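You operate a simulated robot arm through the tools that you are given. There is no shell and no other tool.

The job below is to be done with a simulated two-armed robot. You get a single attempt, and the scene is never put back.

## Task
Stow the three bowls nested in the dresser glass drawer, teal one lowest.
Fine: the cream one on top; the drawer ends shut. Where these are worked on the way, their far stop is far enough and under half their travel is too little: dresser glass drawer.

It is judged by the outcome, as a careful person would: the job done as asked, and still so three seconds after it is handed in. It fails if anything else is knocked over, pushed out of place, dropped, spilled or broken.

## Robot
Two 7-joint arms with two-finger parallel grippers on one trunk that stands fixed in place. Base frame: the origin is at the foot of the trunk, x ahead of it, y to its left, z up. Lengths are in mm, angles in rad, forces in N, time in s.
The left shoulder is at [71, 156, 1280], the right one opposite. Payload 3.91 kg a hand.
The tool frame of a hand sits at the grasp point between the pads (the TCP): z along the fingers, y along the line on which they close. The tips reach 30 mm beyond it. Largest opening 110 mm; finger width 20, thickness 10; the body of the gripper, 48 by 112 mm, starts 55 mm behind the TCP.
Orientation is told as [roll, pitch, yaw] about the base's x, y, z axes, in that order, counted from this pose: with the fingers straight down and closing along the base's y, the tool's x points along the base's -x, its y along +y and its z along -z.

## Interface
- The arms move only by the tool move_arm. It takes "left_plan", "right_plan" or both (then of equal length, played together; a hand with none holds still); each is a list that holds one entry, the list of rows, each a list of 7 numbers: the opening, from 0 (shut) to 1 (fully open), then the shift along the tool's x, y, z in mm, then the turn, a rotation vector about the tool's x, y, z in rad. In form: [[[claw, dx, dy, dz, rx, ry, rz], ...]]. A call has 1 to 20 rows; each row shifts and turns the commanded pose from where the row before left it, along the tool's axes as they then stand. Each row takes 0.2 s and may step no farther than 50 mm and 0.15 rad from the row before; otherwise, or with a gripper value out of range, the whole call is refused. Where a pose cannot be reached the arm comes as near as it can. A force on the tool above 90 N (or 10 N above the force at the start of the call, whichever is more), or a blocked arm, ends the call early, and 0.2 s more pass. Each finger travels about 108 mm/s and halts on what it meets, pressing with about 23 N; the grip force reading is that of the motor and also rises with nothing between the fingers. The clock runs only during rows and for 0.2 s after the last one: add rows that do not move to give the fingers time. It gives the time, the measured TCP pose, the force on the tool (base axes), the opening and the grip force at its end, in the units of the frame above (readings bear some noise), with the torque about the TCP (base axes, N m) and any sound that the robot's microphone picked up.
- Cameras (640 x 400 px; columns grow to the right, rows downward): "scene" is now at [139, -24.4, 1517.1]; the picture's right is [-0.26, -0.97, 0.00], its down [-0.47, 0.13, -0.88] and it looks along [0.85, -0.23, -0.48] (base axes); focal length 310 px, centre (320, 200). "left" rides on the left gripper at [72, -17, -103] in its tool frame; the picture's right is [0.23, 0.97, 0.00], its down [-0.76, 0.18, -0.62] and it looks along [-0.61, 0.14, 0.78] (tool axes); focal length 222 px, centre (320, 200). "right" rides on the right gripper at [72, 17, -103] in its tool frame; the picture's right is [-0.23, 0.97, 0.00], its down [-0.76, -0.18, -0.62] and it looks along [-0.61, -0.14, 0.78] (tool axes); focal length 222 px, centre (320, 200). There is no depth. A picture from a camera that has moved, and an enlarged one, comes with that camera's place and axes in the base frame and with its lens.
- get_image(camera): a new picture of that camera. It takes no simulated time.
- lift_body(by): slides the trunk up (or, below 0, down) by that many mm; the arms and the scene camera ride with it, the base frame stays. It gives what a move gives, with no picture.
- aim_head(pan, tilt): turns the head with the scene camera to pan (to the left, within 1.501 rad either way) and tilt (down, from -0.506 to 1.204), counted from straight ahead of the robot. It gives what a move gives.
- close_up(camera, box): a new picture of the part [left, top, right, bottom] of that camera's present view, enlarged. It takes no simulated time.
- hand_in(): hands the job in; it is judged then, once.

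Nothing tells you positions but the pictures and the camera data. Unless the task says otherwise, let go and move clear before handing in.

The tools are called after ">>>" as name(argument=value, ...) on one line, values as JSON. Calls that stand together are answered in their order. move_arm: Moves the arms, as the interface text tells. Its arguments: {"type":"object","properties":{"left_plan":{"type":"array"},"right_plan":{"type":"array"}},"required":[]} The other tools are called the same way: lift_body (by) slides the trunk up or down; aim_head (pan, tilt) turns the head that bears the scene camera; get_image (camera) takes a picture; close_up (camera, box) takes an enlarged picture of a part of a camera's view; hand_in () hands the job in.

At the start:

```text
t: 0.0
left_tcp_pos: [623.3, 149.0, 1250.6]
left_orientation: [-0.001, 0.001, 0.0]
left_contact_force: [-0.6, -0.4, -0.3]
left_ft_torque: [0.01, -0.03, 0.03]
left_gripper_width: 109.9
left_grasp_force: 0.0
right_tcp_pos: [570.8, -292.2, 1236.6]
right_orientation: [0.001, -0.002, 0.001]
right_contact_force: [-0.1, 0.5, -0.1]
right_ft_torque: [0.02, 0.01, 0.0]
right_gripper_width: 110.2
right_grasp_force: 0.0
trunk travel left (down, up): [-725.0, 215.0]
head pan, tilt: [-0.264, 0.504]
```

scene: 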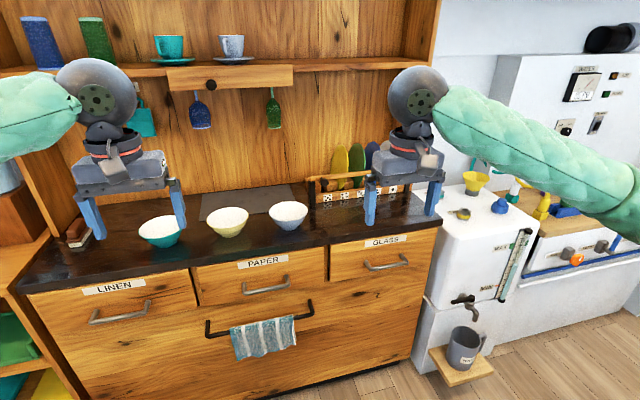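
right: 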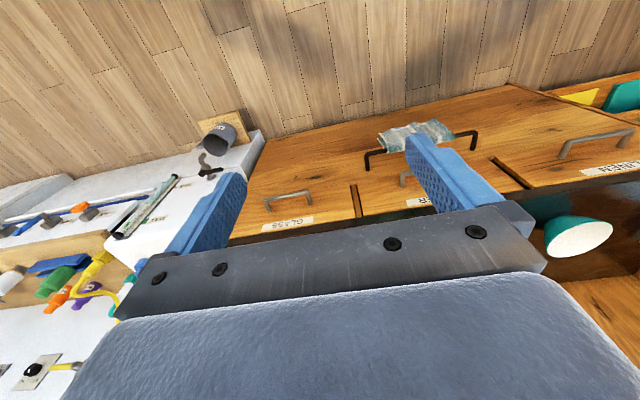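
left: 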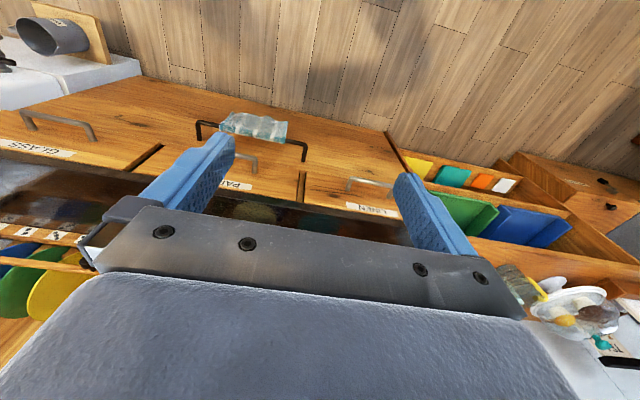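

I see three bowls on the dresser top (teal, cream, light blue) and three drawers labelled LINEN, PAPER and GLASS. First I take enlarged views to measure where things are.

>>> close_up(camera="scene", box=[120, 180, 320, 305])

>>> close_up(camera="scene", box=[280, 180, 480, 305])

>>> get_image(camera="scene")

```text
3.20 times, centred on (220, 242) of scene
camera zoom: at [139.0, -24.4, 1517.1], right [-0.26, -0.97, 0.0], down [-0.47, 0.13, -0.88], along [0.85, -0.23, -0.48], focal length 990 px, centre (640, 64)
```

zoom: 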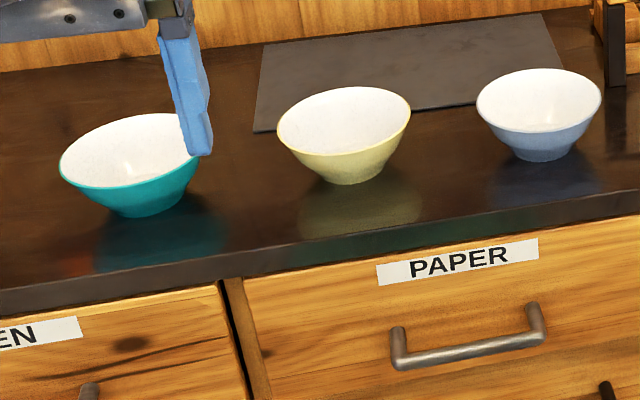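

```text
3.20 times, centred on (380, 242) of scene
camera zoom: at [139.0, -24.4, 1517.1], right [-0.26, -0.97, 0.0], down [-0.47, 0.13, -0.88], along [0.85, -0.23, -0.48], focal length 990 px, centre (128, 64)
```

zoom: 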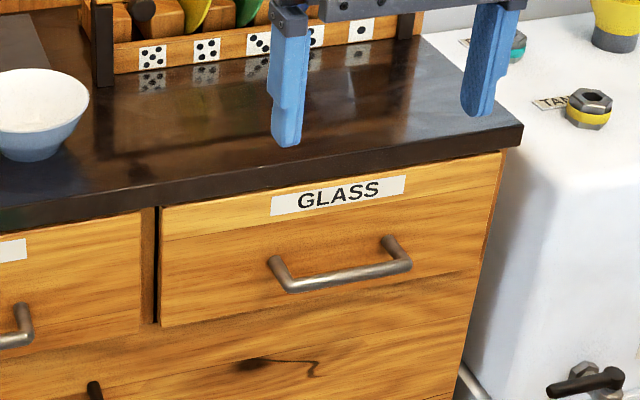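

```text
taken
camera scene: at [139.0, -24.4, 1517.1], right [-0.26, -0.97, 0.0], down [-0.47, 0.13, -0.88], along [0.85, -0.23, -0.48], focal length 310 px, centre (320, 200)
```

scene: 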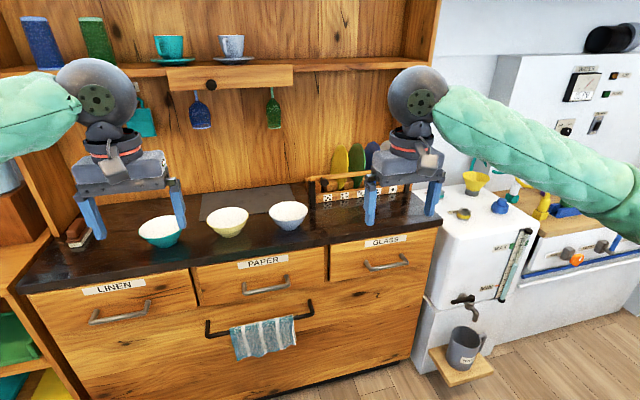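

The GLASS handle triangulates to about (886, -463, 816), and the bowls sit at x≈1040 with y≈245, 40 and -157. I lower the trunk for better reach and use the parallax to refine these.

>>> lift_body(by=-200)

>>> get_image(camera="scene")

>>> get_image(camera="left")

>>> get_image(camera="right")

```text
t: 2.2
left_tcp_pos: [621.9, 147.8, 1051.6]
left_orientation: [0.0, -0.001, 0.0]
left_contact_force: [0.1, -0.1, -0.1]
left_ft_torque: [-0.01, -0.02, 0.06]
left_gripper_width: 110.4
left_grasp_force: 0.0
right_tcp_pos: [569.7, -293.0, 1035.9]
right_orientation: [0.0, -0.001, 0.001]
right_contact_force: [-0.4, -0.9, 0.4]
right_ft_torque: [0.01, -0.01, 0.01]
right_gripper_width: 110.3
right_grasp_force: 0.1
trunk travel left (down, up): [-525.0, 415.0]
head pan, tilt: [-0.264, 0.504]
```

```text
taken
camera scene: at [138.7, -24.4, 1317.2], right [-0.26, -0.97, 0.0], down [-0.47, 0.13, -0.88], along [0.85, -0.23, -0.48], focal length 310 px, centre (320, 200)
```

scene: 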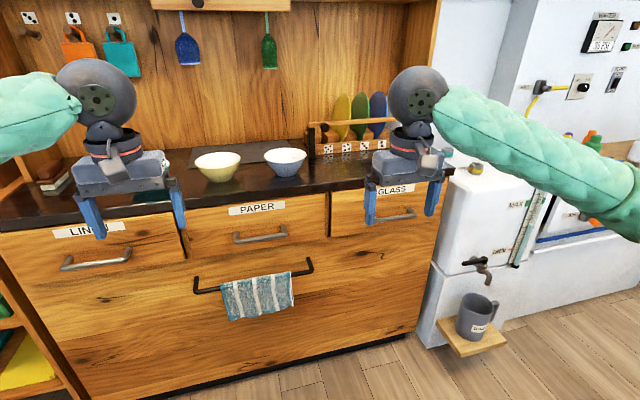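

```text
taken
camera left: at [549.8, 130.4, 1155.2], right [-0.23, 0.97, 0.0], down [0.76, 0.18, 0.62], along [0.61, 0.14, -0.78], focal length 222 px, centre (320, 200)
```

left: 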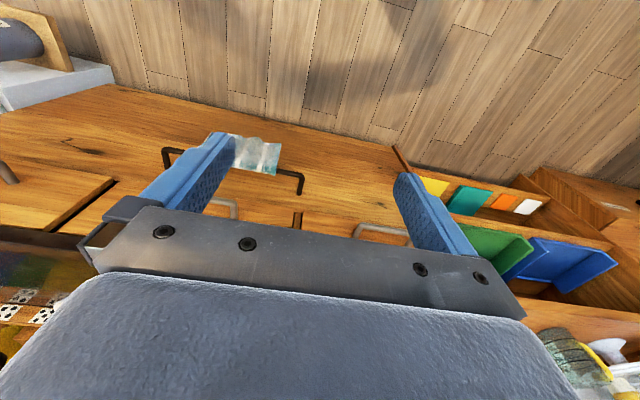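

```text
taken
camera right: at [498.0, -275.5, 1140.6], right [0.23, 0.97, 0.0], down [0.76, -0.18, 0.62], along [0.61, -0.14, -0.78], focal length 222 px, centre (320, 200)
```

right: 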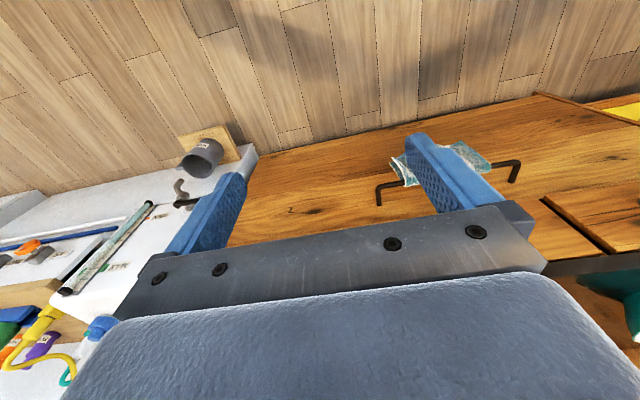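

The arms now cover parts of the view, but most features are visible. I take close-ups here for triangulation.

>>> close_up(camera="scene", box=[160, 130, 320, 230])

>>> close_up(camera="scene", box=[300, 150, 460, 250])

>>> close_up(camera="scene", box=[0, 180, 160, 280])

```text
4.00 times, centred on (240, 180) of scene
camera zoom: at [138.7, -24.4, 1317.2], right [-0.26, -0.97, 0.0], down [-0.47, 0.13, -0.88], along [0.85, -0.23, -0.48], focal length 1238 px, centre (640, 280)
```

zoom: 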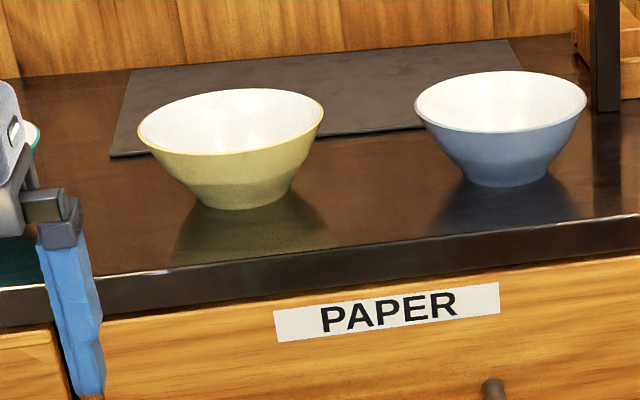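

```text
4.00 times, centred on (380, 200) of scene
camera zoom: at [138.7, -24.4, 1317.2], right [-0.26, -0.97, 0.0], down [-0.47, 0.13, -0.88], along [0.85, -0.23, -0.48], focal length 1238 px, centre (80, 200)
```

zoom: 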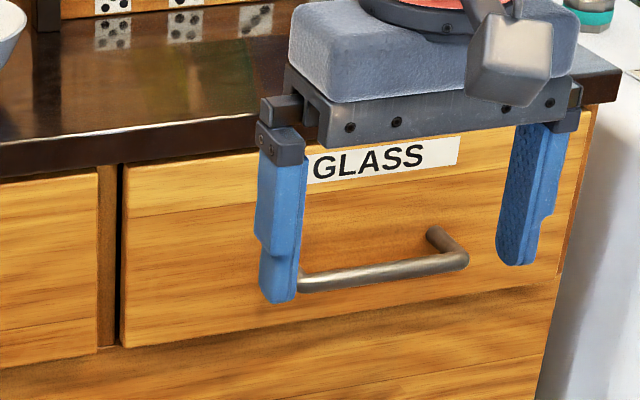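

```text
4.00 times, centred on (80, 230) of scene
camera zoom: at [138.7, -24.4, 1317.2], right [-0.26, -0.97, 0.0], down [-0.47, 0.13, -0.88], along [0.85, -0.23, -0.48], focal length 1238 px, centre (1280, 80)
```

zoom: 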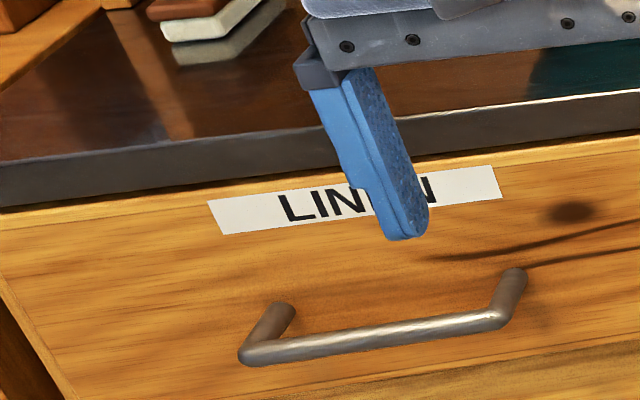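

Refined: drawer face at x≈935, y from -684 to -276, z 721–880. The handle bar is centred near (880, -473, 796), the table top is at z≈920, and bowl rims are at z≈980: teal (1032,243), cream (1042,43), blue (1026,-155). Next I bring the right hand ahead of the handle and roll it so the fingers close vertically.

>>> move_arm(right_plan=[[[1, -22, -30, 23, 0, 0, 0], [1, -22, -30, 23, 0, 0, 0], [1, -22, -30, 23, 0, 0, 0], [1, -22, -30, 23, 0, 0, 0], [1, -22, -30, 22, 0, 0, 0], [1, -20, -30, 22, 0, 0, 0], [0.5, 0, 0, 0, 0, 0, 0.1428], [0.5, 0, 0, 0, 0, 0, 0.1428], [0.5, 0, 0, 0, 0, 0, 0.1428], [0.5, 0, 0, 0, 0, 0, 0.1428], [0.5, 0, 0, 0, 0, 0, 0.1428], [0.5, 0, 0, 0, 0, 0, 0.1428], [0.5, 0, 0, 0, 0, 0, 0.1428], [0.5, 0, 0, 0, 0, 0, 0.1428], [0.5, 0, 0, 0, 0, 0, 0.1428], [0.5, 0, 0, 0, 0, 0, 0.1428], [0.5, 0, 0, 0, 0, 0, 0.1428]]])

```text
t: 5.8
left_tcp_pos: [624.0, 147.6, 1051.3]
left_orientation: [0.0, 0.0, 0.0]
left_contact_force: [0.2, 0.0, -0.2]
left_ft_torque: [-0.02, 0.01, -0.02]
left_gripper_width: 109.9
left_grasp_force: 0.0
right_tcp_pos: [699.1, -473.0, 900.0]
right_orientation: [-0.001, 0.0, -1.573]
right_contact_force: [-0.9, 0.3, -0.1]
right_ft_torque: [-0.01, -0.02, 0.01]
right_gripper_width: 55.1
right_grasp_force: 0.1
trunk travel left (down, up): [-525.0, 415.0]
head pan, tilt: [-0.264, 0.504]
```

The right hand is at (699,-473,900) with the yaw as wanted. Now I pitch it up so the fingers point forward.

>>> move_arm(right_plan=[[[0.5, 0, 0, 0, -0.1428, 0, 0], [0.5, 0, 0, 0, -0.1428, 0, 0], [0.5, 0, 0, 0, -0.1428, 0, 0], [0.5, 0, 0, 0, -0.1428, 0, 0], [0.5, 0, 0, 0, -0.1428, 0, 0], [0.5, 0, 0, 0, -0.1428, 0, 0], [0.5, 0, 0, 0, -0.1428, 0, 0], [0.5, 0, 0, 0, -0.1428, 0, 0], [0.5, 0, 0, 0, -0.1428, 0, 0], [0.5, 0, 0, 0, -0.1428, 0, 0], [0.5, 0, 0, 0, -0.1428, 0, 0]]])

>>> get_image(camera="right")

>>> get_image(camera="scene")

```text
t: 8.2
left_tcp_pos: [624.2, 149.0, 1051.9]
left_orientation: [0.001, 0.0, -0.001]
left_contact_force: [-0.3, -0.9, 0.9]
left_ft_torque: [-0.03, 0.01, 0.03]
left_gripper_width: 109.9
left_grasp_force: 0.1
right_tcp_pos: [699.1, -474.2, 900.2]
right_orientation: [1.572, 0.0, -1.57]
right_contact_force: [0.3, 0.6, 0.2]
right_ft_torque: [-0.01, -0.01, 0.02]
right_gripper_width: 55.3
right_grasp_force: 0.0
trunk travel left (down, up): [-525.0, 415.0]
head pan, tilt: [-0.264, 0.504]
```

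```text
taken
camera right: at [596.8, -400.1, 918.1], right [0.0, -0.23, 0.97], down [-0.62, -0.76, -0.18], along [0.78, -0.61, -0.14], focal length 222 px, centre (320, 200)
```

right: 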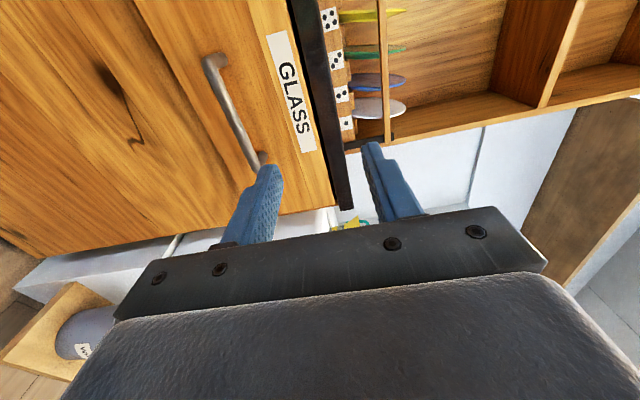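

```text
taken
camera scene: at [139.0, -24.3, 1317.2], right [-0.26, -0.97, 0.0], down [-0.47, 0.13, -0.88], along [0.85, -0.23, -0.48], focal length 310 px, centre (320, 200)
```

scene: 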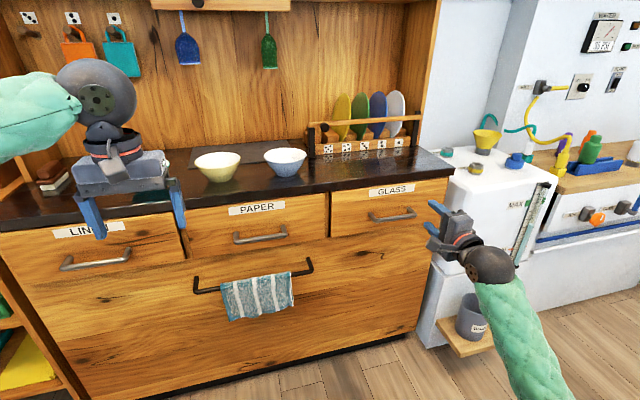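

The hand points forward. The wrist view confirms the bar at z≈797, so I lower to its height and move in around it.

>>> move_arm(right_plan=[[[0.5, 1, -34.4, 0, 0, 0, 0], [0.5, 1, -34.4, 0, 0, 0, 0], [0.5, 1, -34.4, 0, 0, 0, 0], [0.5, 0, 0, 40, 0, 0, 0], [0.5, 0, 0, 40, 0, 0, 0]]])

>>> get_image(camera="right")

>>> close_up(camera="scene", box=[320, 160, 480, 260])

```text
t: 9.4
left_tcp_pos: [623.5, 146.6, 1051.3]
left_orientation: [0.001, 0.001, -0.002]
left_contact_force: [-0.4, 0.7, 0.0]
left_ft_torque: [0.02, 0.02, 0.03]
left_gripper_width: 109.9
left_grasp_force: 0.1
right_tcp_pos: [779.3, -468.3, 795.8]
right_orientation: [1.569, 0.001, -1.57]
right_contact_force: [1.0, 0.7, 0.5]
right_ft_torque: [-0.02, 0.0, -0.02]
right_gripper_width: 55.3
right_grasp_force: 0.0
trunk travel left (down, up): [-525.0, 415.0]
head pan, tilt: [-0.264, 0.504]
```

```text
taken
camera right: at [675.9, -396.8, 813.9], right [0.0, -0.23, 0.97], down [-0.62, -0.76, -0.18], along [0.78, -0.61, -0.14], focal length 222 px, centre (320, 200)
```

right: 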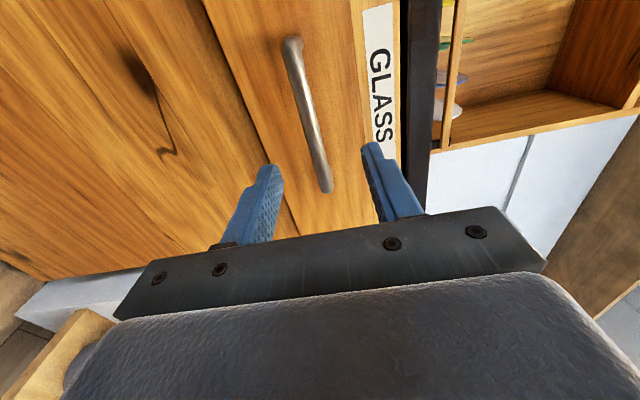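

```text
4.00 times, centred on (400, 210) of scene
camera zoom: at [139.0, -24.4, 1317.0], right [-0.26, -0.97, 0.0], down [-0.47, 0.13, -0.88], along [0.84, -0.23, -0.48], focal length 1238 px, centre (0, 160)
```

zoom: 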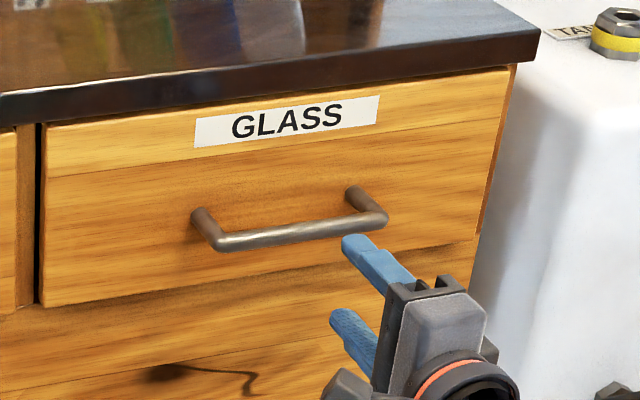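

The bar reads at z≈790 now, so I lower by 5 mm, advance 100 mm and close on it.

>>> move_arm(right_plan=[[[0.5, -2, -5, 30, 0, 0, 0], [0.5, 0, 0, 35, 0, 0, 0], [0.5, 0, 0, 33, 0, 0, 0], [0.2, 0, 0, 0, 0, 0, 0], [0.0, 0, 0, 0, 0, 0, 0], [0.0, 0, 0, 0, 0, 0, 0], [0.0, 0, 0, 0, 0, 0, 0]]])

>>> get_image(camera="right")

>>> close_up(camera="scene", box=[320, 160, 480, 260])

```text
t: 11.0
left_tcp_pos: [625.0, 147.4, 1049.1]
left_orientation: [0.002, 0.001, 0.0]
left_contact_force: [-0.2, 0.8, -0.1]
left_ft_torque: [0.01, 0.02, 0.0]
left_gripper_width: 109.9
left_grasp_force: 0.1
right_tcp_pos: [878.6, -471.0, 786.3]
right_orientation: [1.561, 0.002, -1.569]
right_contact_force: [-30.8, 9.6, -48.2]
right_ft_torque: [-0.13, 0.68, -0.34]
right_gripper_width: 15.9
right_grasp_force: 45.3
trunk travel left (down, up): [-525.0, 415.0]
head pan, tilt: [-0.264, 0.504]
```

```text
taken
camera right: at [775.2, -397.9, 805.4], right [0.01, -0.23, 0.97], down [-0.62, -0.76, -0.17], along [0.78, -0.61, -0.15], focal length 222 px, centre (320, 200)
```

right: 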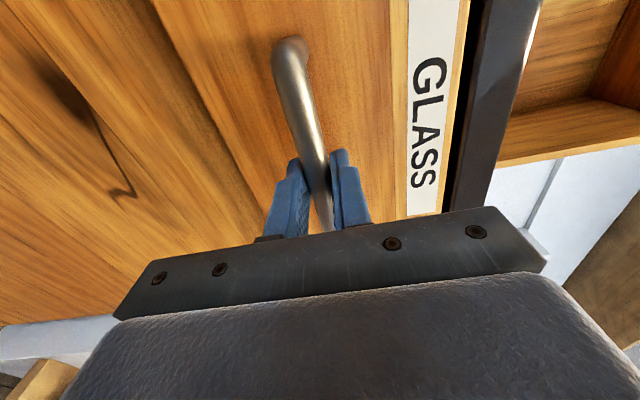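

```text
4.00 times, centred on (400, 210) of scene
camera zoom: at [140.9, -25.8, 1316.3], right [-0.26, -0.97, 0.0], down [-0.47, 0.13, -0.87], along [0.84, -0.23, -0.49], focal length 1238 px, centre (0, 160)
```

zoom: 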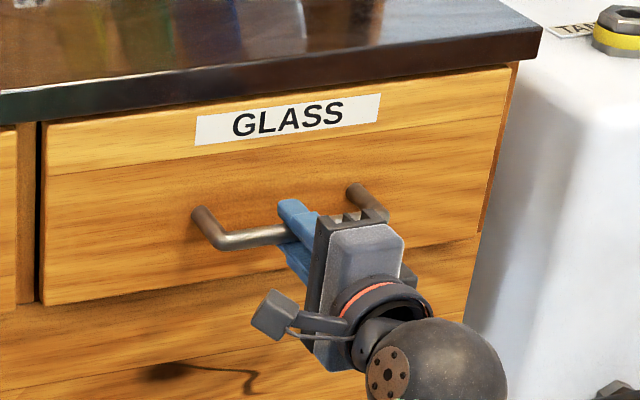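

The bar is gripped (opening 16 mm). I ease the vertical preload by lowering slightly, then pull the drawer.

>>> move_arm(right_plan=[[[0, 0, -5, 0, 0, 0, 0], [0, 0, 0, -10, 0, 0, 0], [0, 0, 0, -15, 0, 0, 0], [0, 0, 0, -20, 0, 0, 0], [0, 0, 0, -20, 0, 0, 0], [0, 0, 0, -20, 0, 0, 0]]])

>>> get_image(camera="scene")

```text
t: 12.4
left_tcp_pos: [623.6, 148.9, 1049.2]
left_orientation: [0.001, 0.001, 0.0]
left_contact_force: [0.3, 0.2, 0.4]
left_ft_torque: [0.0, 0.0, -0.02]
left_gripper_width: 109.9
left_grasp_force: 0.0
right_tcp_pos: [792.2, -471.1, 786.8]
right_orientation: [1.569, 0.0, -1.569]
right_contact_force: [-2.5, 18.1, -20.9]
right_ft_torque: [0.04, 0.3, -0.12]
right_gripper_width: 15.8
right_grasp_force: 44.9
trunk travel left (down, up): [-525.0, 415.0]
head pan, tilt: [-0.264, 0.504]
```

```text
taken
camera scene: at [140.2, -24.1, 1317.0], right [-0.26, -0.97, 0.0], down [-0.47, 0.13, -0.87], along [0.84, -0.23, -0.48], focal length 310 px, centre (320, 200)
```

scene: 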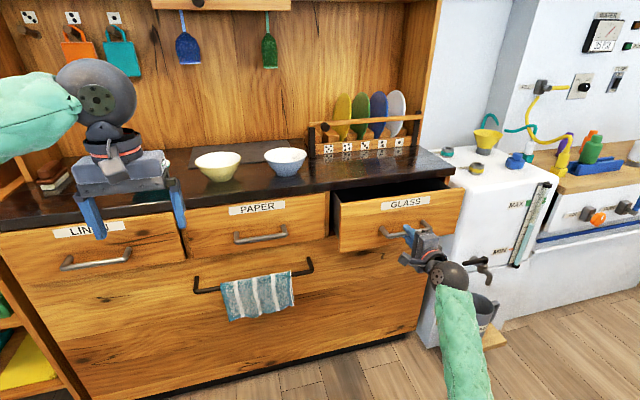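

The drawer slides freely and is out about 86 mm. I keep pulling.

>>> move_arm(right_plan=[[[0, 0, -2, -20, 0, 0, 0], [0, 0, 0, -20, 0, 0, 0], [0, 0, 0, -20, 0, 0, 0], [0, 0, 0, -20, 0, 0, 0], [0, 0, 0, -20, 0, 0, 0], [0, 0, 0, -20, 0, 0, 0], [0, 0, 0, -20, 0, 0, 0]]])

>>> get_image(camera="scene")

```text
t: 14.0
left_tcp_pos: [622.0, 149.9, 1051.3]
left_orientation: [-0.002, -0.001, 0.0]
left_contact_force: [0.3, -0.5, 0.1]
left_ft_torque: [-0.03, -0.01, -0.01]
left_gripper_width: 110.0
left_grasp_force: 0.1
right_tcp_pos: [650.5, -468.9, 785.3]
right_orientation: [1.57, -0.002, -1.569]
right_contact_force: [-1.3, 23.2, 9.2]
right_ft_torque: [0.03, -0.09, -0.74]
right_gripper_width: 15.5
right_grasp_force: 45.2
trunk travel left (down, up): [-525.0, 415.0]
head pan, tilt: [-0.264, 0.504]
```

```text
taken
camera scene: at [137.9, -22.3, 1317.3], right [-0.26, -0.97, 0.0], down [-0.47, 0.12, -0.88], along [0.85, -0.23, -0.48], focal length 310 px, centre (320, 200)
```

scene: 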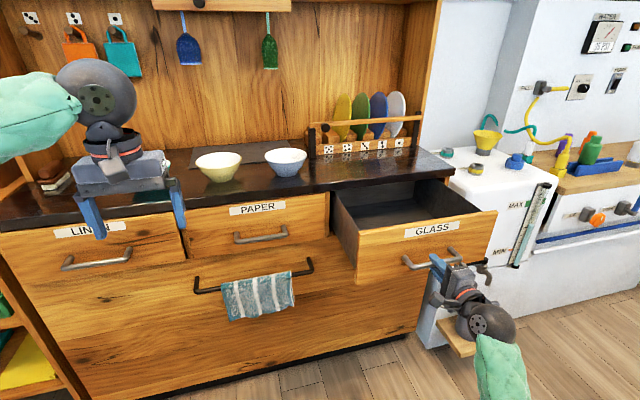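

Drawer is out about 228 mm, empty so far as I can see. I pull on toward the stop.

>>> move_arm(right_plan=[[[0, 0, 0, -15, 0, 0, 0], [0, 0, 0, -15, 0, 0, 0], [0, 0, 0, -15, 0, 0, 0], [0, 0, 0, -15, 0, 0, 0], [0, 0, 0, -15, 0, 0, 0]]])

>>> get_image(camera="scene")

```text
t: 15.2
left_tcp_pos: [625.7, 148.2, 1050.3]
left_orientation: [-0.001, 0.001, 0.001]
left_contact_force: [1.0, -1.0, -0.7]
left_ft_torque: [-0.05, 0.0, -0.02]
left_gripper_width: 110.1
left_grasp_force: 0.2
right_tcp_pos: [579.0, -471.3, 787.8]
right_orientation: [1.572, 0.002, -1.571]
right_contact_force: [33.9, 5.7, 19.9]
right_ft_torque: [0.14, -0.21, 0.13]
right_gripper_width: 16.0
right_grasp_force: 44.9
trunk travel left (down, up): [-525.0, 415.0]
head pan, tilt: [-0.264, 0.504]
```

```text
taken
camera scene: at [141.2, -23.1, 1317.1], right [-0.26, -0.97, 0.0], down [-0.47, 0.12, -0.87], along [0.84, -0.23, -0.48], focal length 310 px, centre (320, 200)
```

scene: 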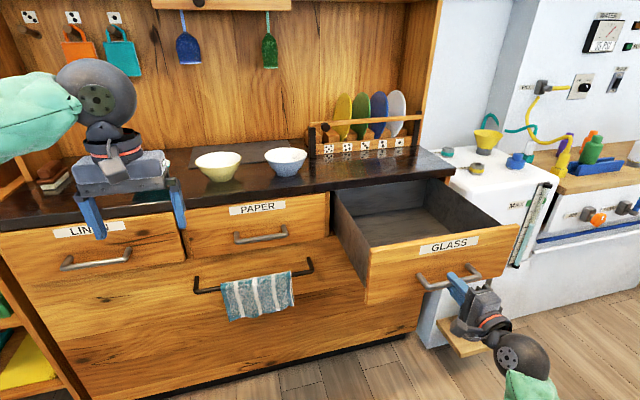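

The stop is reached: the drawer is out 300 mm, so its front is at x≈635. I release, back off and raise the right hand outward, clear of the space the left arm needs.

>>> move_arm(right_plan=[[[0.5, 0, 0, 5, 0, 0, 0], [0.5, 0, 0, 0, 0, 0, 0], [0.5, 0, 0, -20, 0, 0, 0], [0.5, 0, 0, -30, 0, 0, 0], [0.5, 0, 0, -20, 0, 0, 0], [0.5, -15, 40, 0, 0, 0, 0], [0.5, -15, 40, 0, 0, 0, 0], [0.5, -15, 40, 0, 0, 0, 0], [0.5, -15, 40, 0, 0, 0, 0], [0.5, -15, 40, 0, 0, 0, 0]]])

>>> aim_head(pan=-0.264, tilt=0.65)

>>> get_image(camera="scene")

```text
t: 17.4
left_tcp_pos: [624.0, 148.8, 1050.1]
left_orientation: [0.0, 0.0, -0.001]
left_contact_force: [0.8, -0.6, -0.9]
left_ft_torque: [-0.01, -0.01, -0.02]
left_gripper_width: 110.1
left_grasp_force: 0.0
right_tcp_pos: [513.4, -546.1, 985.3]
right_orientation: [1.569, -0.001, -1.571]
right_contact_force: [-0.8, 0.7, 0.7]
right_ft_torque: [0.0, 0.0, -0.02]
right_gripper_width: 55.0
right_grasp_force: 0.1
trunk travel left (down, up): [-525.0, 415.0]
head pan, tilt: [-0.264, 0.504]
```

```text
t: 18.1
left_tcp_pos: [622.9, 147.6, 1051.0]
left_orientation: [0.0, 0.001, -0.001]
left_contact_force: [-1.0, -0.7, -0.6]
left_ft_torque: [-0.03, -0.03, 0.01]
left_gripper_width: 109.8
left_grasp_force: 0.1
right_tcp_pos: [512.3, -546.8, 983.3]
right_orientation: [1.569, 0.0, -1.57]
right_contact_force: [0.8, 0.1, 0.1]
right_ft_torque: [0.0, -0.01, 0.03]
right_gripper_width: 55.1
right_grasp_force: 0.0
trunk travel left (down, up): [-525.0, 415.0]
head pan, tilt: [-0.264, 0.649]
```

```text
taken
camera scene: at [134.9, -23.4, 1304.2], right [-0.26, -0.97, 0.0], down [-0.58, 0.16, -0.8], along [0.77, -0.21, -0.6], focal length 310 px, centre (320, 200)
```

scene: 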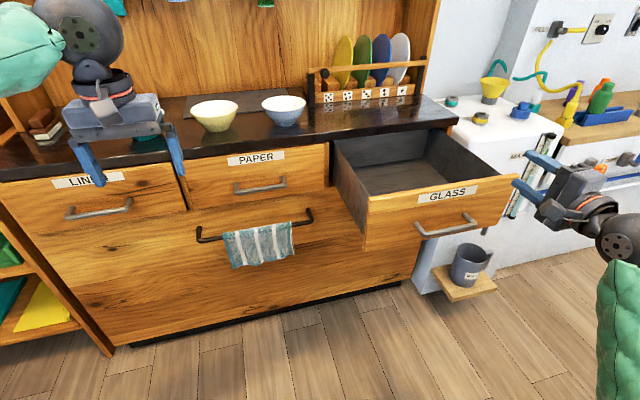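

The drawer stands fully open and empty. Now the left hand: I turn it so its fingers close along x and tilt it 35° forward, then look at the teal bowl.

>>> move_arm(left_plan=[[[0.5, -38.5, 25.5, -4.5, 0, 0, 0], [0.5, -38.5, 25.5, -4.5, 0, 0, 0], [0.5, 0, 0, 0, 0, 0, -0.1428], [0.5, 0, 0, 0, 0, 0, -0.1428], [0.5, 0, 0, 0, 0, 0, -0.1428], [0.5, 0, 0, 0, 0, 0, -0.1428], [0.5, 0, 0, 0, 0, 0, -0.1428], [0.5, 0, 0, 0, 0, 0, -0.1428], [0.5, 0, 0, 0, 0, 0, -0.1428], [0.5, 0, 0, 0, 0, 0, -0.1428], [0.5, 0, 0, 0, 0, 0, -0.1428], [0.5, 0, 0, 0, 0, 0, -0.1428], [0.5, 0, 0, 0, 0, 0, -0.1428], [0.5, 0, 0, 0, 0.1222, 0, 0], [0.5, 0, 0, 0, 0.1222, 0, 0], [0.5, 0, 0, 0, 0.1222, 0, 0], [0.5, 0, 0, 0, 0.1222, 0, 0], [0.5, 0, 0, 0, 0.1222, 0, 0]]])

>>> get_image(camera="left")

>>> get_image(camera="scene")

>>> close_up(camera="scene", box=[320, 120, 528, 250])

```text
t: 21.9
left_tcp_pos: [699.8, 199.5, 1059.5]
left_orientation: [-0.613, -0.001, 1.569]
left_contact_force: [0.0, -0.7, -0.5]
left_ft_torque: [0.03, -0.03, 0.01]
left_gripper_width: 54.8
left_grasp_force: 0.0
right_tcp_pos: [513.5, -545.5, 984.7]
right_orientation: [1.57, 0.0, -1.571]
right_contact_force: [0.4, -0.3, -0.2]
right_ft_torque: [-0.01, 0.0, -0.02]
right_gripper_width: 55.1
right_grasp_force: 0.1
trunk travel left (down, up): [-525.0, 415.0]
head pan, tilt: [-0.264, 0.649]
```

```text
taken
camera left: at [653.7, 126.2, 1154.8], right [-0.8, -0.23, -0.56], down [-0.5, 0.76, 0.41], along [0.33, 0.61, -0.72], focal length 222 px, centre (320, 200)
```

left: 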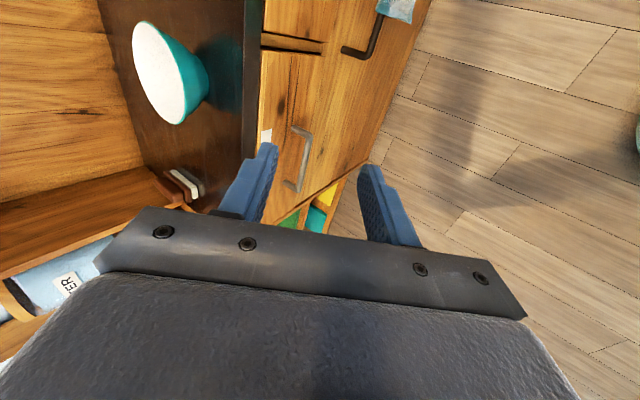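

```text
taken
camera scene: at [134.8, -23.1, 1304.2], right [-0.26, -0.97, 0.0], down [-0.58, 0.16, -0.8], along [0.77, -0.21, -0.6], focal length 310 px, centre (320, 200)
```

scene: 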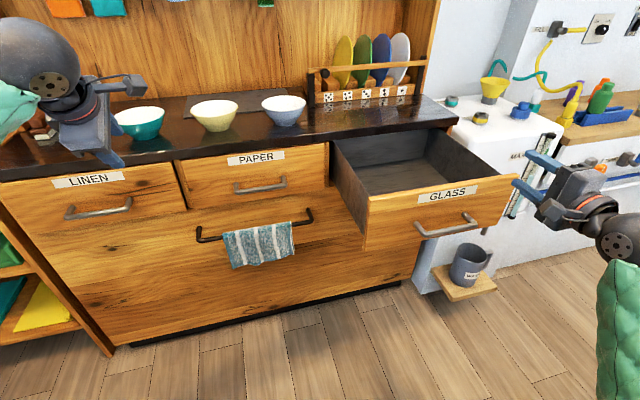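

```text
3.08 times, centred on (424, 185) of scene
camera zoom: at [134.8, -23.1, 1304.2], right [-0.26, -0.97, 0.0], down [-0.58, 0.16, -0.8], along [0.77, -0.21, -0.6], focal length 952 px, centre (0, 246)
```

zoom: 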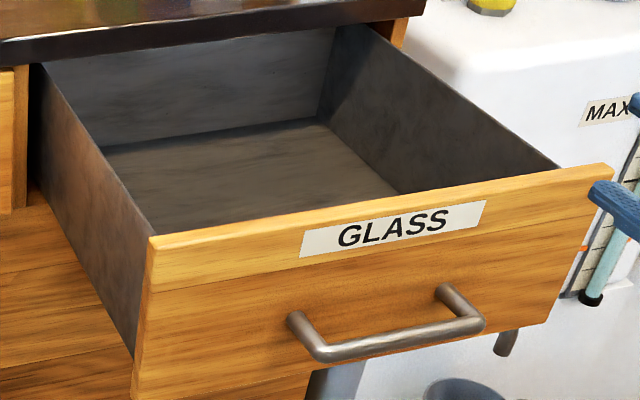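

The teal bowl is now visible to both cameras. I enlarge it to fix its centre and rim.

>>> close_up(camera="scene", box=[90, 80, 250, 180])

>>> close_up(camera="left", box=[100, 0, 260, 140])

```text
4.00 times, centred on (170, 130) of scene
camera zoom: at [134.8, -23.1, 1304.2], right [-0.26, -0.97, 0.0], down [-0.58, 0.16, -0.8], along [0.77, -0.21, -0.6], focal length 1238 px, centre (920, 480)
```

zoom: 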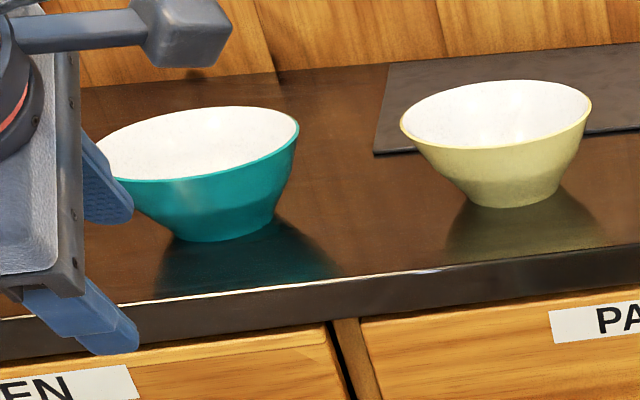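

```text
2.86 times, centred on (180, 70) of left
camera zoom: at [653.7, 126.2, 1154.8], right [-0.8, -0.23, -0.56], down [-0.5, 0.76, 0.41], along [0.33, 0.61, -0.72], focal length 635 px, centre (720, 571)
```

zoom: 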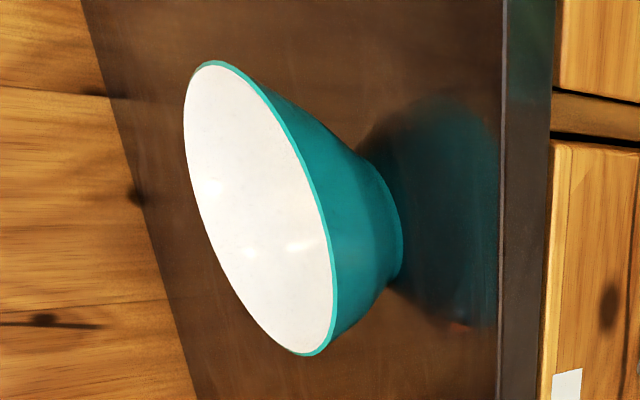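

The teal bowl is centred near (1035, 237, rim 980) with radius about 67, so its near rim is at x≈968. I move to a pre-grasp above the near rim and check.

>>> move_arm(left_plan=[[[0.5, -7.6, -35.2, 27.6, 0, 0, 0], [0.5, -7.6, -35.2, 27.6, 0, 0, 0], [0.5, -7.6, -35.2, 27.6, 0, 0, 0], [0.5, -7.6, -35.2, 27.6, 0, 0, 0], [0.5, -7.6, -35.2, 27.6, 0, 0, 0]]])

>>> get_image(camera="left")

>>> close_up(camera="scene", box=[60, 50, 260, 175])

```text
t: 23.1
left_tcp_pos: [925.8, 235.9, 1046.0]
left_orientation: [-0.609, 0.0, 1.57]
left_contact_force: [-0.4, 0.2, -1.0]
left_ft_torque: [0.01, -0.03, 0.04]
left_gripper_width: 55.1
left_grasp_force: 0.1
right_tcp_pos: [514.0, -545.9, 983.9]
right_orientation: [1.569, 0.001, -1.57]
right_contact_force: [-0.2, -0.4, 0.2]
right_ft_torque: [0.02, -0.03, -0.02]
right_gripper_width: 55.0
right_grasp_force: 0.0
trunk travel left (down, up): [-525.0, 415.0]
head pan, tilt: [-0.264, 0.649]
```

```text
taken
camera left: at [879.4, 163.1, 1141.0], right [-0.8, -0.23, -0.56], down [-0.5, 0.76, 0.41], along [0.33, 0.61, -0.72], focal length 222 px, centre (320, 200)
```

left: 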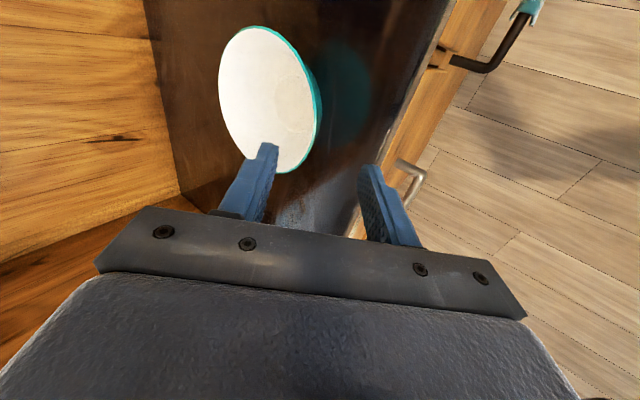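

```text
3.20 times, centred on (160, 112) of scene
camera zoom: at [135.7, -23.6, 1304.0], right [-0.26, -0.97, 0.0], down [-0.58, 0.16, -0.8], along [0.77, -0.21, -0.61], focal length 990 px, centre (832, 480)
```

zoom: 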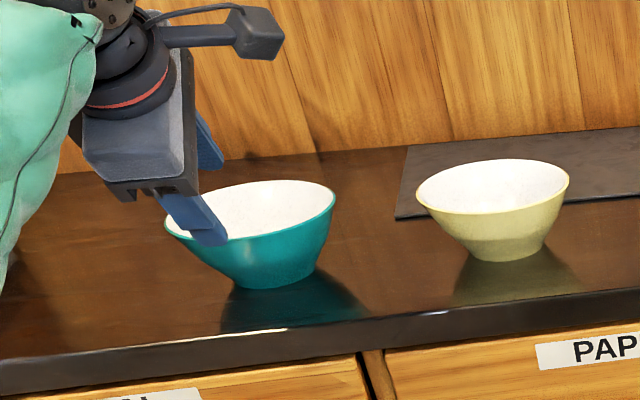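

The fingers straddle the near rim line. I descend 70 mm along the tool axis and check before closing.

>>> move_arm(left_plan=[[[0.5, -1, -1, 35, 0, 0, 0], [0.5, -1, -1, 35, 0, 0, 0]]])

>>> get_image(camera="left")

>>> close_up(camera="scene", box=[60, 50, 260, 175])

```text
t: 23.7
left_tcp_pos: [965.9, 239.5, 992.7]
left_orientation: [-0.612, -0.001, 1.571]
left_contact_force: [-1.0, 0.2, 0.6]
left_ft_torque: [0.0, 0.01, 0.0]
left_gripper_width: 54.8
left_grasp_force: 0.0
right_tcp_pos: [513.7, -545.1, 984.5]
right_orientation: [1.572, 0.0, -1.57]
right_contact_force: [-0.5, 0.0, 0.6]
right_ft_torque: [-0.01, 0.01, -0.02]
right_gripper_width: 55.0
right_grasp_force: 0.1
trunk travel left (down, up): [-525.0, 415.0]
head pan, tilt: [-0.264, 0.649]
```

```text
taken
camera left: at [918.9, 166.5, 1087.2], right [-0.8, -0.23, -0.56], down [-0.5, 0.76, 0.41], along [0.33, 0.61, -0.72], focal length 222 px, centre (320, 200)
```

left: 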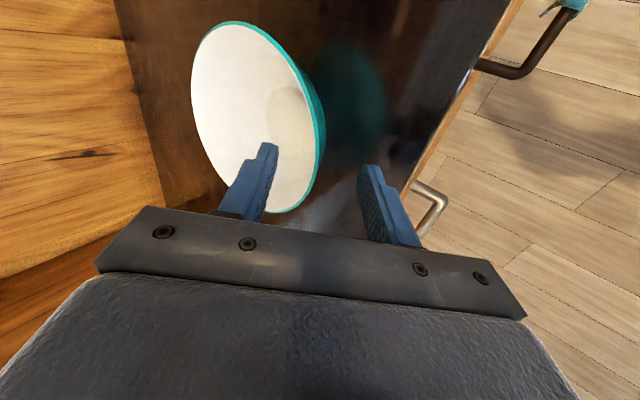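

```text
3.20 times, centred on (160, 112) of scene
camera zoom: at [135.1, -23.3, 1304.2], right [-0.26, -0.97, 0.0], down [-0.58, 0.16, -0.8], along [0.77, -0.21, -0.61], focal length 990 px, centre (832, 480)
```

zoom: 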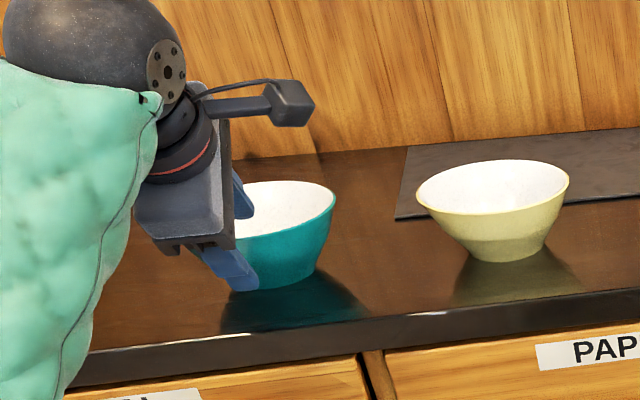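

The rim lies almost midway between the fingers. I go 6 mm deeper and close.

>>> move_arm(left_plan=[[[0.5, 0, -1, 6, 0, 0, 0], [0.3, 0, 0, 0, 0, 0, 0], [0.15, 0, 0, 0, 0, 0, 0], [0.05, 0, 0, 0, 0, 0, 0], [0, 0, 0, 0, 0, 0, 0], [0, 0, 0, 0, 0, 0, 0]]])

>>> get_image(camera="left")

>>> close_up(camera="scene", box=[60, 50, 260, 175])

```text
t: 25.1
left_tcp_pos: [967.9, 239.6, 988.6]
left_orientation: [-0.611, 0.0, 1.571]
left_contact_force: [-1.6, -0.2, 0.1]
left_ft_torque: [0.0, 0.17, -0.01]
left_gripper_width: 9.3
left_grasp_force: 22.9
right_tcp_pos: [513.2, -545.1, 984.5]
right_orientation: [1.571, 0.0, -1.57]
right_contact_force: [0.5, -0.2, -0.5]
right_ft_torque: [-0.01, -0.01, -0.02]
right_gripper_width: 54.8
right_grasp_force: 0.0
trunk travel left (down, up): [-525.0, 415.0]
head pan, tilt: [-0.264, 0.649]
```

```text
taken
camera left: at [922.5, 166.0, 1083.2], right [-0.8, -0.23, -0.56], down [-0.5, 0.76, 0.41], along [0.33, 0.61, -0.72], focal length 222 px, centre (320, 200)
```

left: 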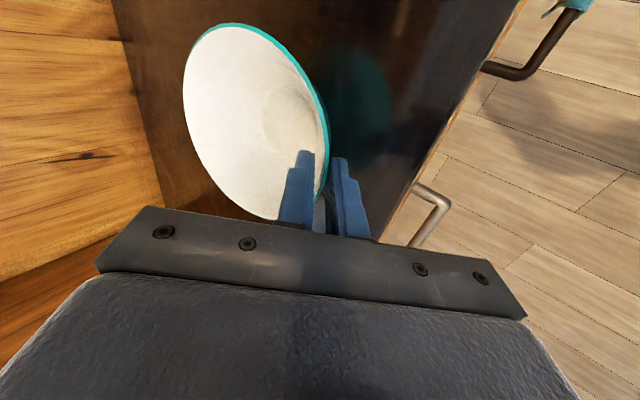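

```text
3.20 times, centred on (160, 112) of scene
camera zoom: at [134.8, -23.4, 1304.1], right [-0.26, -0.97, 0.0], down [-0.58, 0.16, -0.8], along [0.77, -0.21, -0.6], focal length 990 px, centre (832, 480)
```

zoom: 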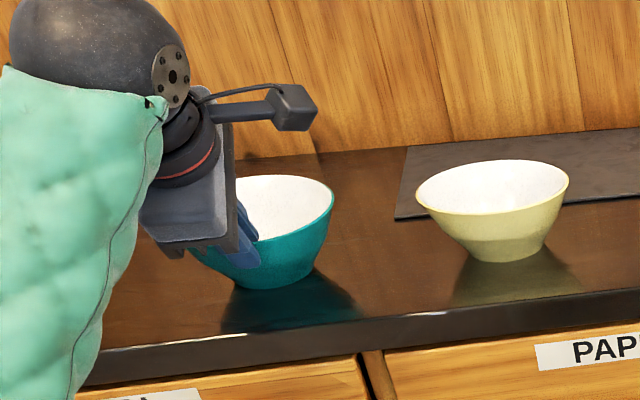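

The teal rim is held (about 9 mm between pads, 23 N). I lift slowly 40 mm and check the grip.

>>> move_arm(left_plan=[[[0, 0, -5.7, -8.2, 0, 0, 0], [0, 0, -5.7, -8.2, 0, 0, 0], [0, 0, -5.7, -8.2, 0, 0, 0], [0, 0, -5.7, -8.2, 0, 0, 0]]])

>>> get_image(camera="left")

>>> close_up(camera="scene", box=[60, 50, 260, 175])

```text
t: 26.1
left_tcp_pos: [970.6, 238.7, 1027.1]
left_orientation: [-0.611, -0.001, 1.571]
left_contact_force: [-0.1, 0.1, -2.7]
left_ft_torque: [0.02, 0.22, -0.01]
left_gripper_width: 9.8
left_grasp_force: 23.2
right_tcp_pos: [512.0, -545.7, 984.4]
right_orientation: [1.568, 0.0, -1.572]
right_contact_force: [0.3, 0.6, 0.2]
right_ft_torque: [-0.05, -0.03, 0.01]
right_gripper_width: 55.0
right_grasp_force: 0.1
trunk travel left (down, up): [-525.0, 415.0]
head pan, tilt: [-0.264, 0.649]
```

```text
taken
camera left: at [923.4, 165.9, 1121.8], right [-0.8, -0.23, -0.56], down [-0.5, 0.76, 0.41], along [0.33, 0.61, -0.72], focal length 222 px, centre (320, 200)
```

left: 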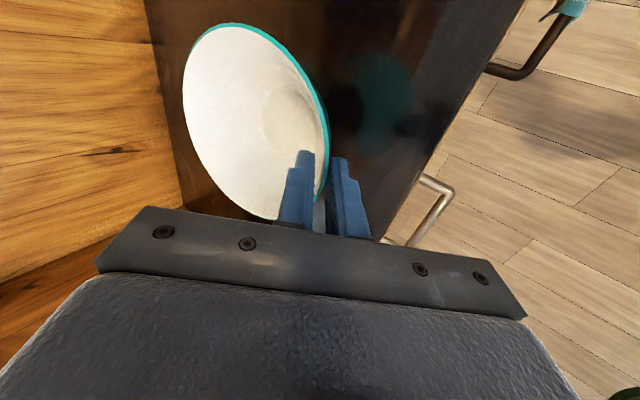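

```text
3.20 times, centred on (160, 112) of scene
camera zoom: at [135.1, -23.5, 1304.1], right [-0.26, -0.97, 0.0], down [-0.58, 0.16, -0.8], along [0.77, -0.21, -0.61], focal length 990 px, centre (832, 480)
```

zoom: 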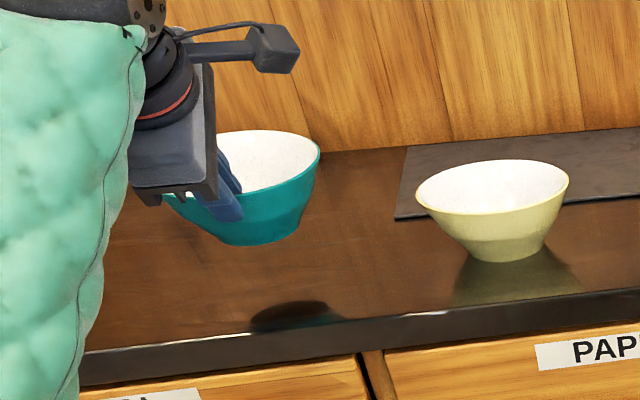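

The teal bowl is held level. I retract it straight back off the counter, then yaw the hand 40° clockwise toward the drawer.

>>> move_arm(left_plan=[[[0, 0, 31.6, -22.1, 0, 0, 0], [0, 0, 31.6, -22.1, 0, 0, 0], [0, 0, 31.6, -22.1, 0, 0, 0], [0, 0, 31.6, -22.1, 0, 0, 0], [0, 0, 31.6, -22.1, 0, 0, 0], [0, 0, 31.6, -22.1, 0, 0, 0], [0, 0, 31.6, -22.1, 0, 0, 0], [0, 0, 0, 0, 0, 0.0574, 0.0819], [0, 0, 0, 0, 0, 0.0574, 0.0819], [0, 0, 0, 0, 0, 0.0574, 0.0819], [0, 0, 0, 0, 0, 0.0574, 0.0819], [0, 0, 0, 0, 0, 0.0574, 0.0819], [0, 0, 0, 0, 0, 0.0574, 0.0819], [0, 0, 0, 0, 0, 0.0574, 0.0819]]])

>>> get_image(camera="scene")

```text
t: 29.1
left_tcp_pos: [699.0, 240.4, 1027.3]
left_orientation: [-0.61, 0.001, 0.87]
left_contact_force: [-0.9, -1.0, -3.0]
left_ft_torque: [0.13, 0.16, 0.0]
left_gripper_width: 9.0
left_grasp_force: 22.9
right_tcp_pos: [513.0, -545.2, 984.8]
right_orientation: [1.572, -0.001, -1.57]
right_contact_force: [-1.1, -0.1, 0.3]
right_ft_torque: [-0.02, 0.0, 0.0]
right_gripper_width: 55.0
right_grasp_force: 0.1
trunk travel left (down, up): [-525.0, 415.0]
head pan, tilt: [-0.264, 0.649]
```

```text
taken
camera scene: at [135.0, -23.2, 1304.1], right [-0.26, -0.97, 0.0], down [-0.58, 0.16, -0.8], along [0.77, -0.21, -0.6], focal length 310 px, centre (320, 200)
```

scene: 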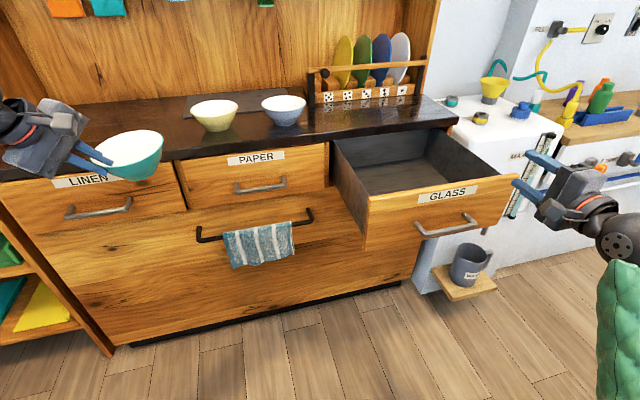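

The bowl hangs level in the turned hand. I swing it across toward the drawer, halfway first.

>>> move_arm(left_plan=[[[0, 29.6, -25.9, 18.2, 0, 0, 0], [0, 29.6, -25.9, 18.2, 0, 0, 0], [0, 29.6, -25.9, 18.2, 0, 0, 0], [0, 29.6, -25.9, 18.2, 0, 0, 0], [0, 29.6, -25.9, 18.2, 0, 0, 0], [0, 29.6, -25.9, 18.2, 0, 0, 0], [0, 29.6, -25.9, 18.2, 0, 0, 0], [0, 29.6, -25.9, 18.2, 0, 0, 0], [0, 29.6, -25.9, 18.2, 0, 0, 0], [0, 29.6, -25.9, 18.2, 0, 0, 0]]])

>>> get_image(camera="scene")

```text
t: 31.3
left_tcp_pos: [752.0, -193.6, 1025.2]
left_orientation: [-0.61, 0.0, 0.874]
left_contact_force: [-0.3, 0.2, -2.9]
left_ft_torque: [0.11, 0.17, 0.03]
left_gripper_width: 9.1
left_grasp_force: 23.4
right_tcp_pos: [513.4, -546.3, 982.9]
right_orientation: [1.571, 0.002, -1.568]
right_contact_force: [0.6, -0.2, 0.0]
right_ft_torque: [-0.02, -0.02, 0.02]
right_gripper_width: 55.1
right_grasp_force: 0.1
trunk travel left (down, up): [-525.0, 415.0]
head pan, tilt: [-0.264, 0.649]
```

```text
taken
camera scene: at [134.9, -24.6, 1304.1], right [-0.26, -0.97, 0.0], down [-0.58, 0.16, -0.8], along [0.77, -0.21, -0.61], focal length 310 px, centre (320, 200)
```

scene: 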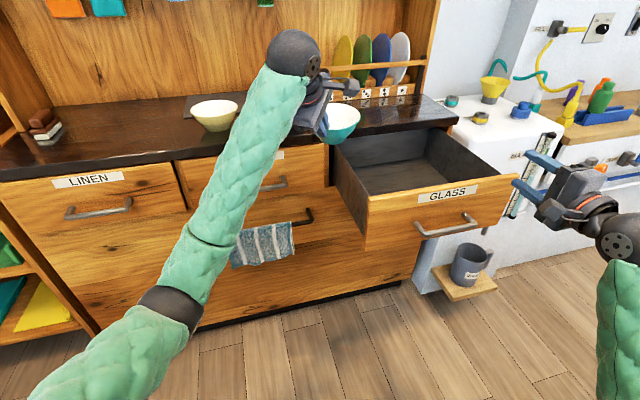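

Clear so far. I continue to above the drawer.

>>> move_arm(left_plan=[[[0, 29.6, -25.9, 18.2, 0, 0, 0], [0, 29.6, -25.9, 18.2, 0, 0, 0], [0, 29.6, -25.9, 18.2, 0, 0, 0], [0, 29.6, -25.9, 18.2, 0, 0, 0], [0, 29.6, -25.9, 18.2, 0, 0, 0]]])

>>> get_image(camera="scene")

>>> get_image(camera="left")

```text
t: 32.5
left_tcp_pos: [775.8, -408.6, 1026.8]
left_orientation: [-0.61, 0.001, 0.872]
left_contact_force: [0.1, 0.1, -3.3]
left_ft_torque: [0.12, 0.15, 0.06]
left_gripper_width: 9.1
left_grasp_force: 23.0
right_tcp_pos: [512.7, -546.7, 982.3]
right_orientation: [1.568, -0.001, -1.57]
right_contact_force: [0.0, 0.3, 0.5]
right_ft_torque: [-0.01, -0.01, 0.0]
right_gripper_width: 55.1
right_grasp_force: 0.0
trunk travel left (down, up): [-525.0, 415.0]
head pan, tilt: [-0.264, 0.649]
```

```text
taken
camera scene: at [135.3, -24.2, 1303.9], right [-0.26, -0.97, 0.0], down [-0.58, 0.16, -0.8], along [0.77, -0.21, -0.61], focal length 310 px, centre (320, 200)
```

scene: 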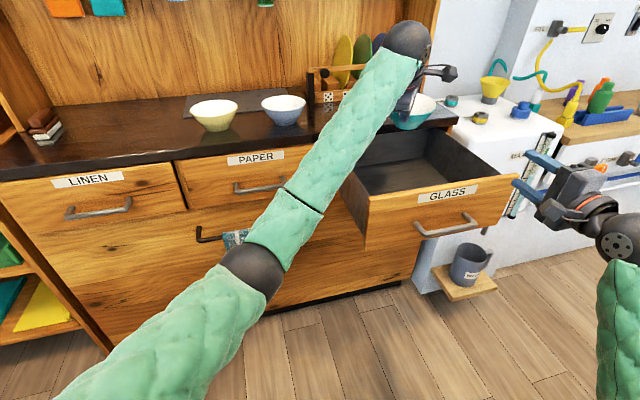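

```text
taken
camera left: at [693.9, -435.0, 1121.7], right [-0.76, 0.34, -0.56], down [0.11, 0.91, 0.41], along [0.64, 0.25, -0.72], focal length 222 px, centre (320, 200)
```

left: 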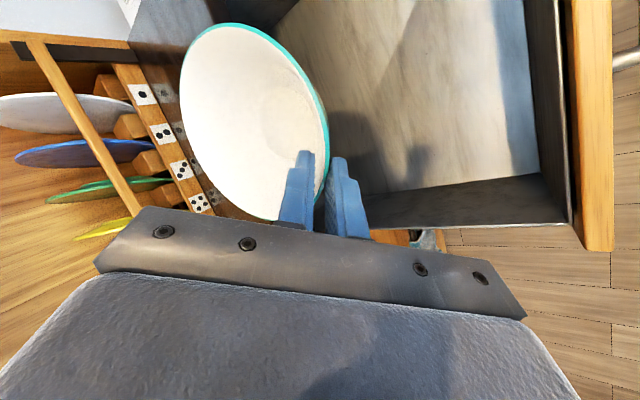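

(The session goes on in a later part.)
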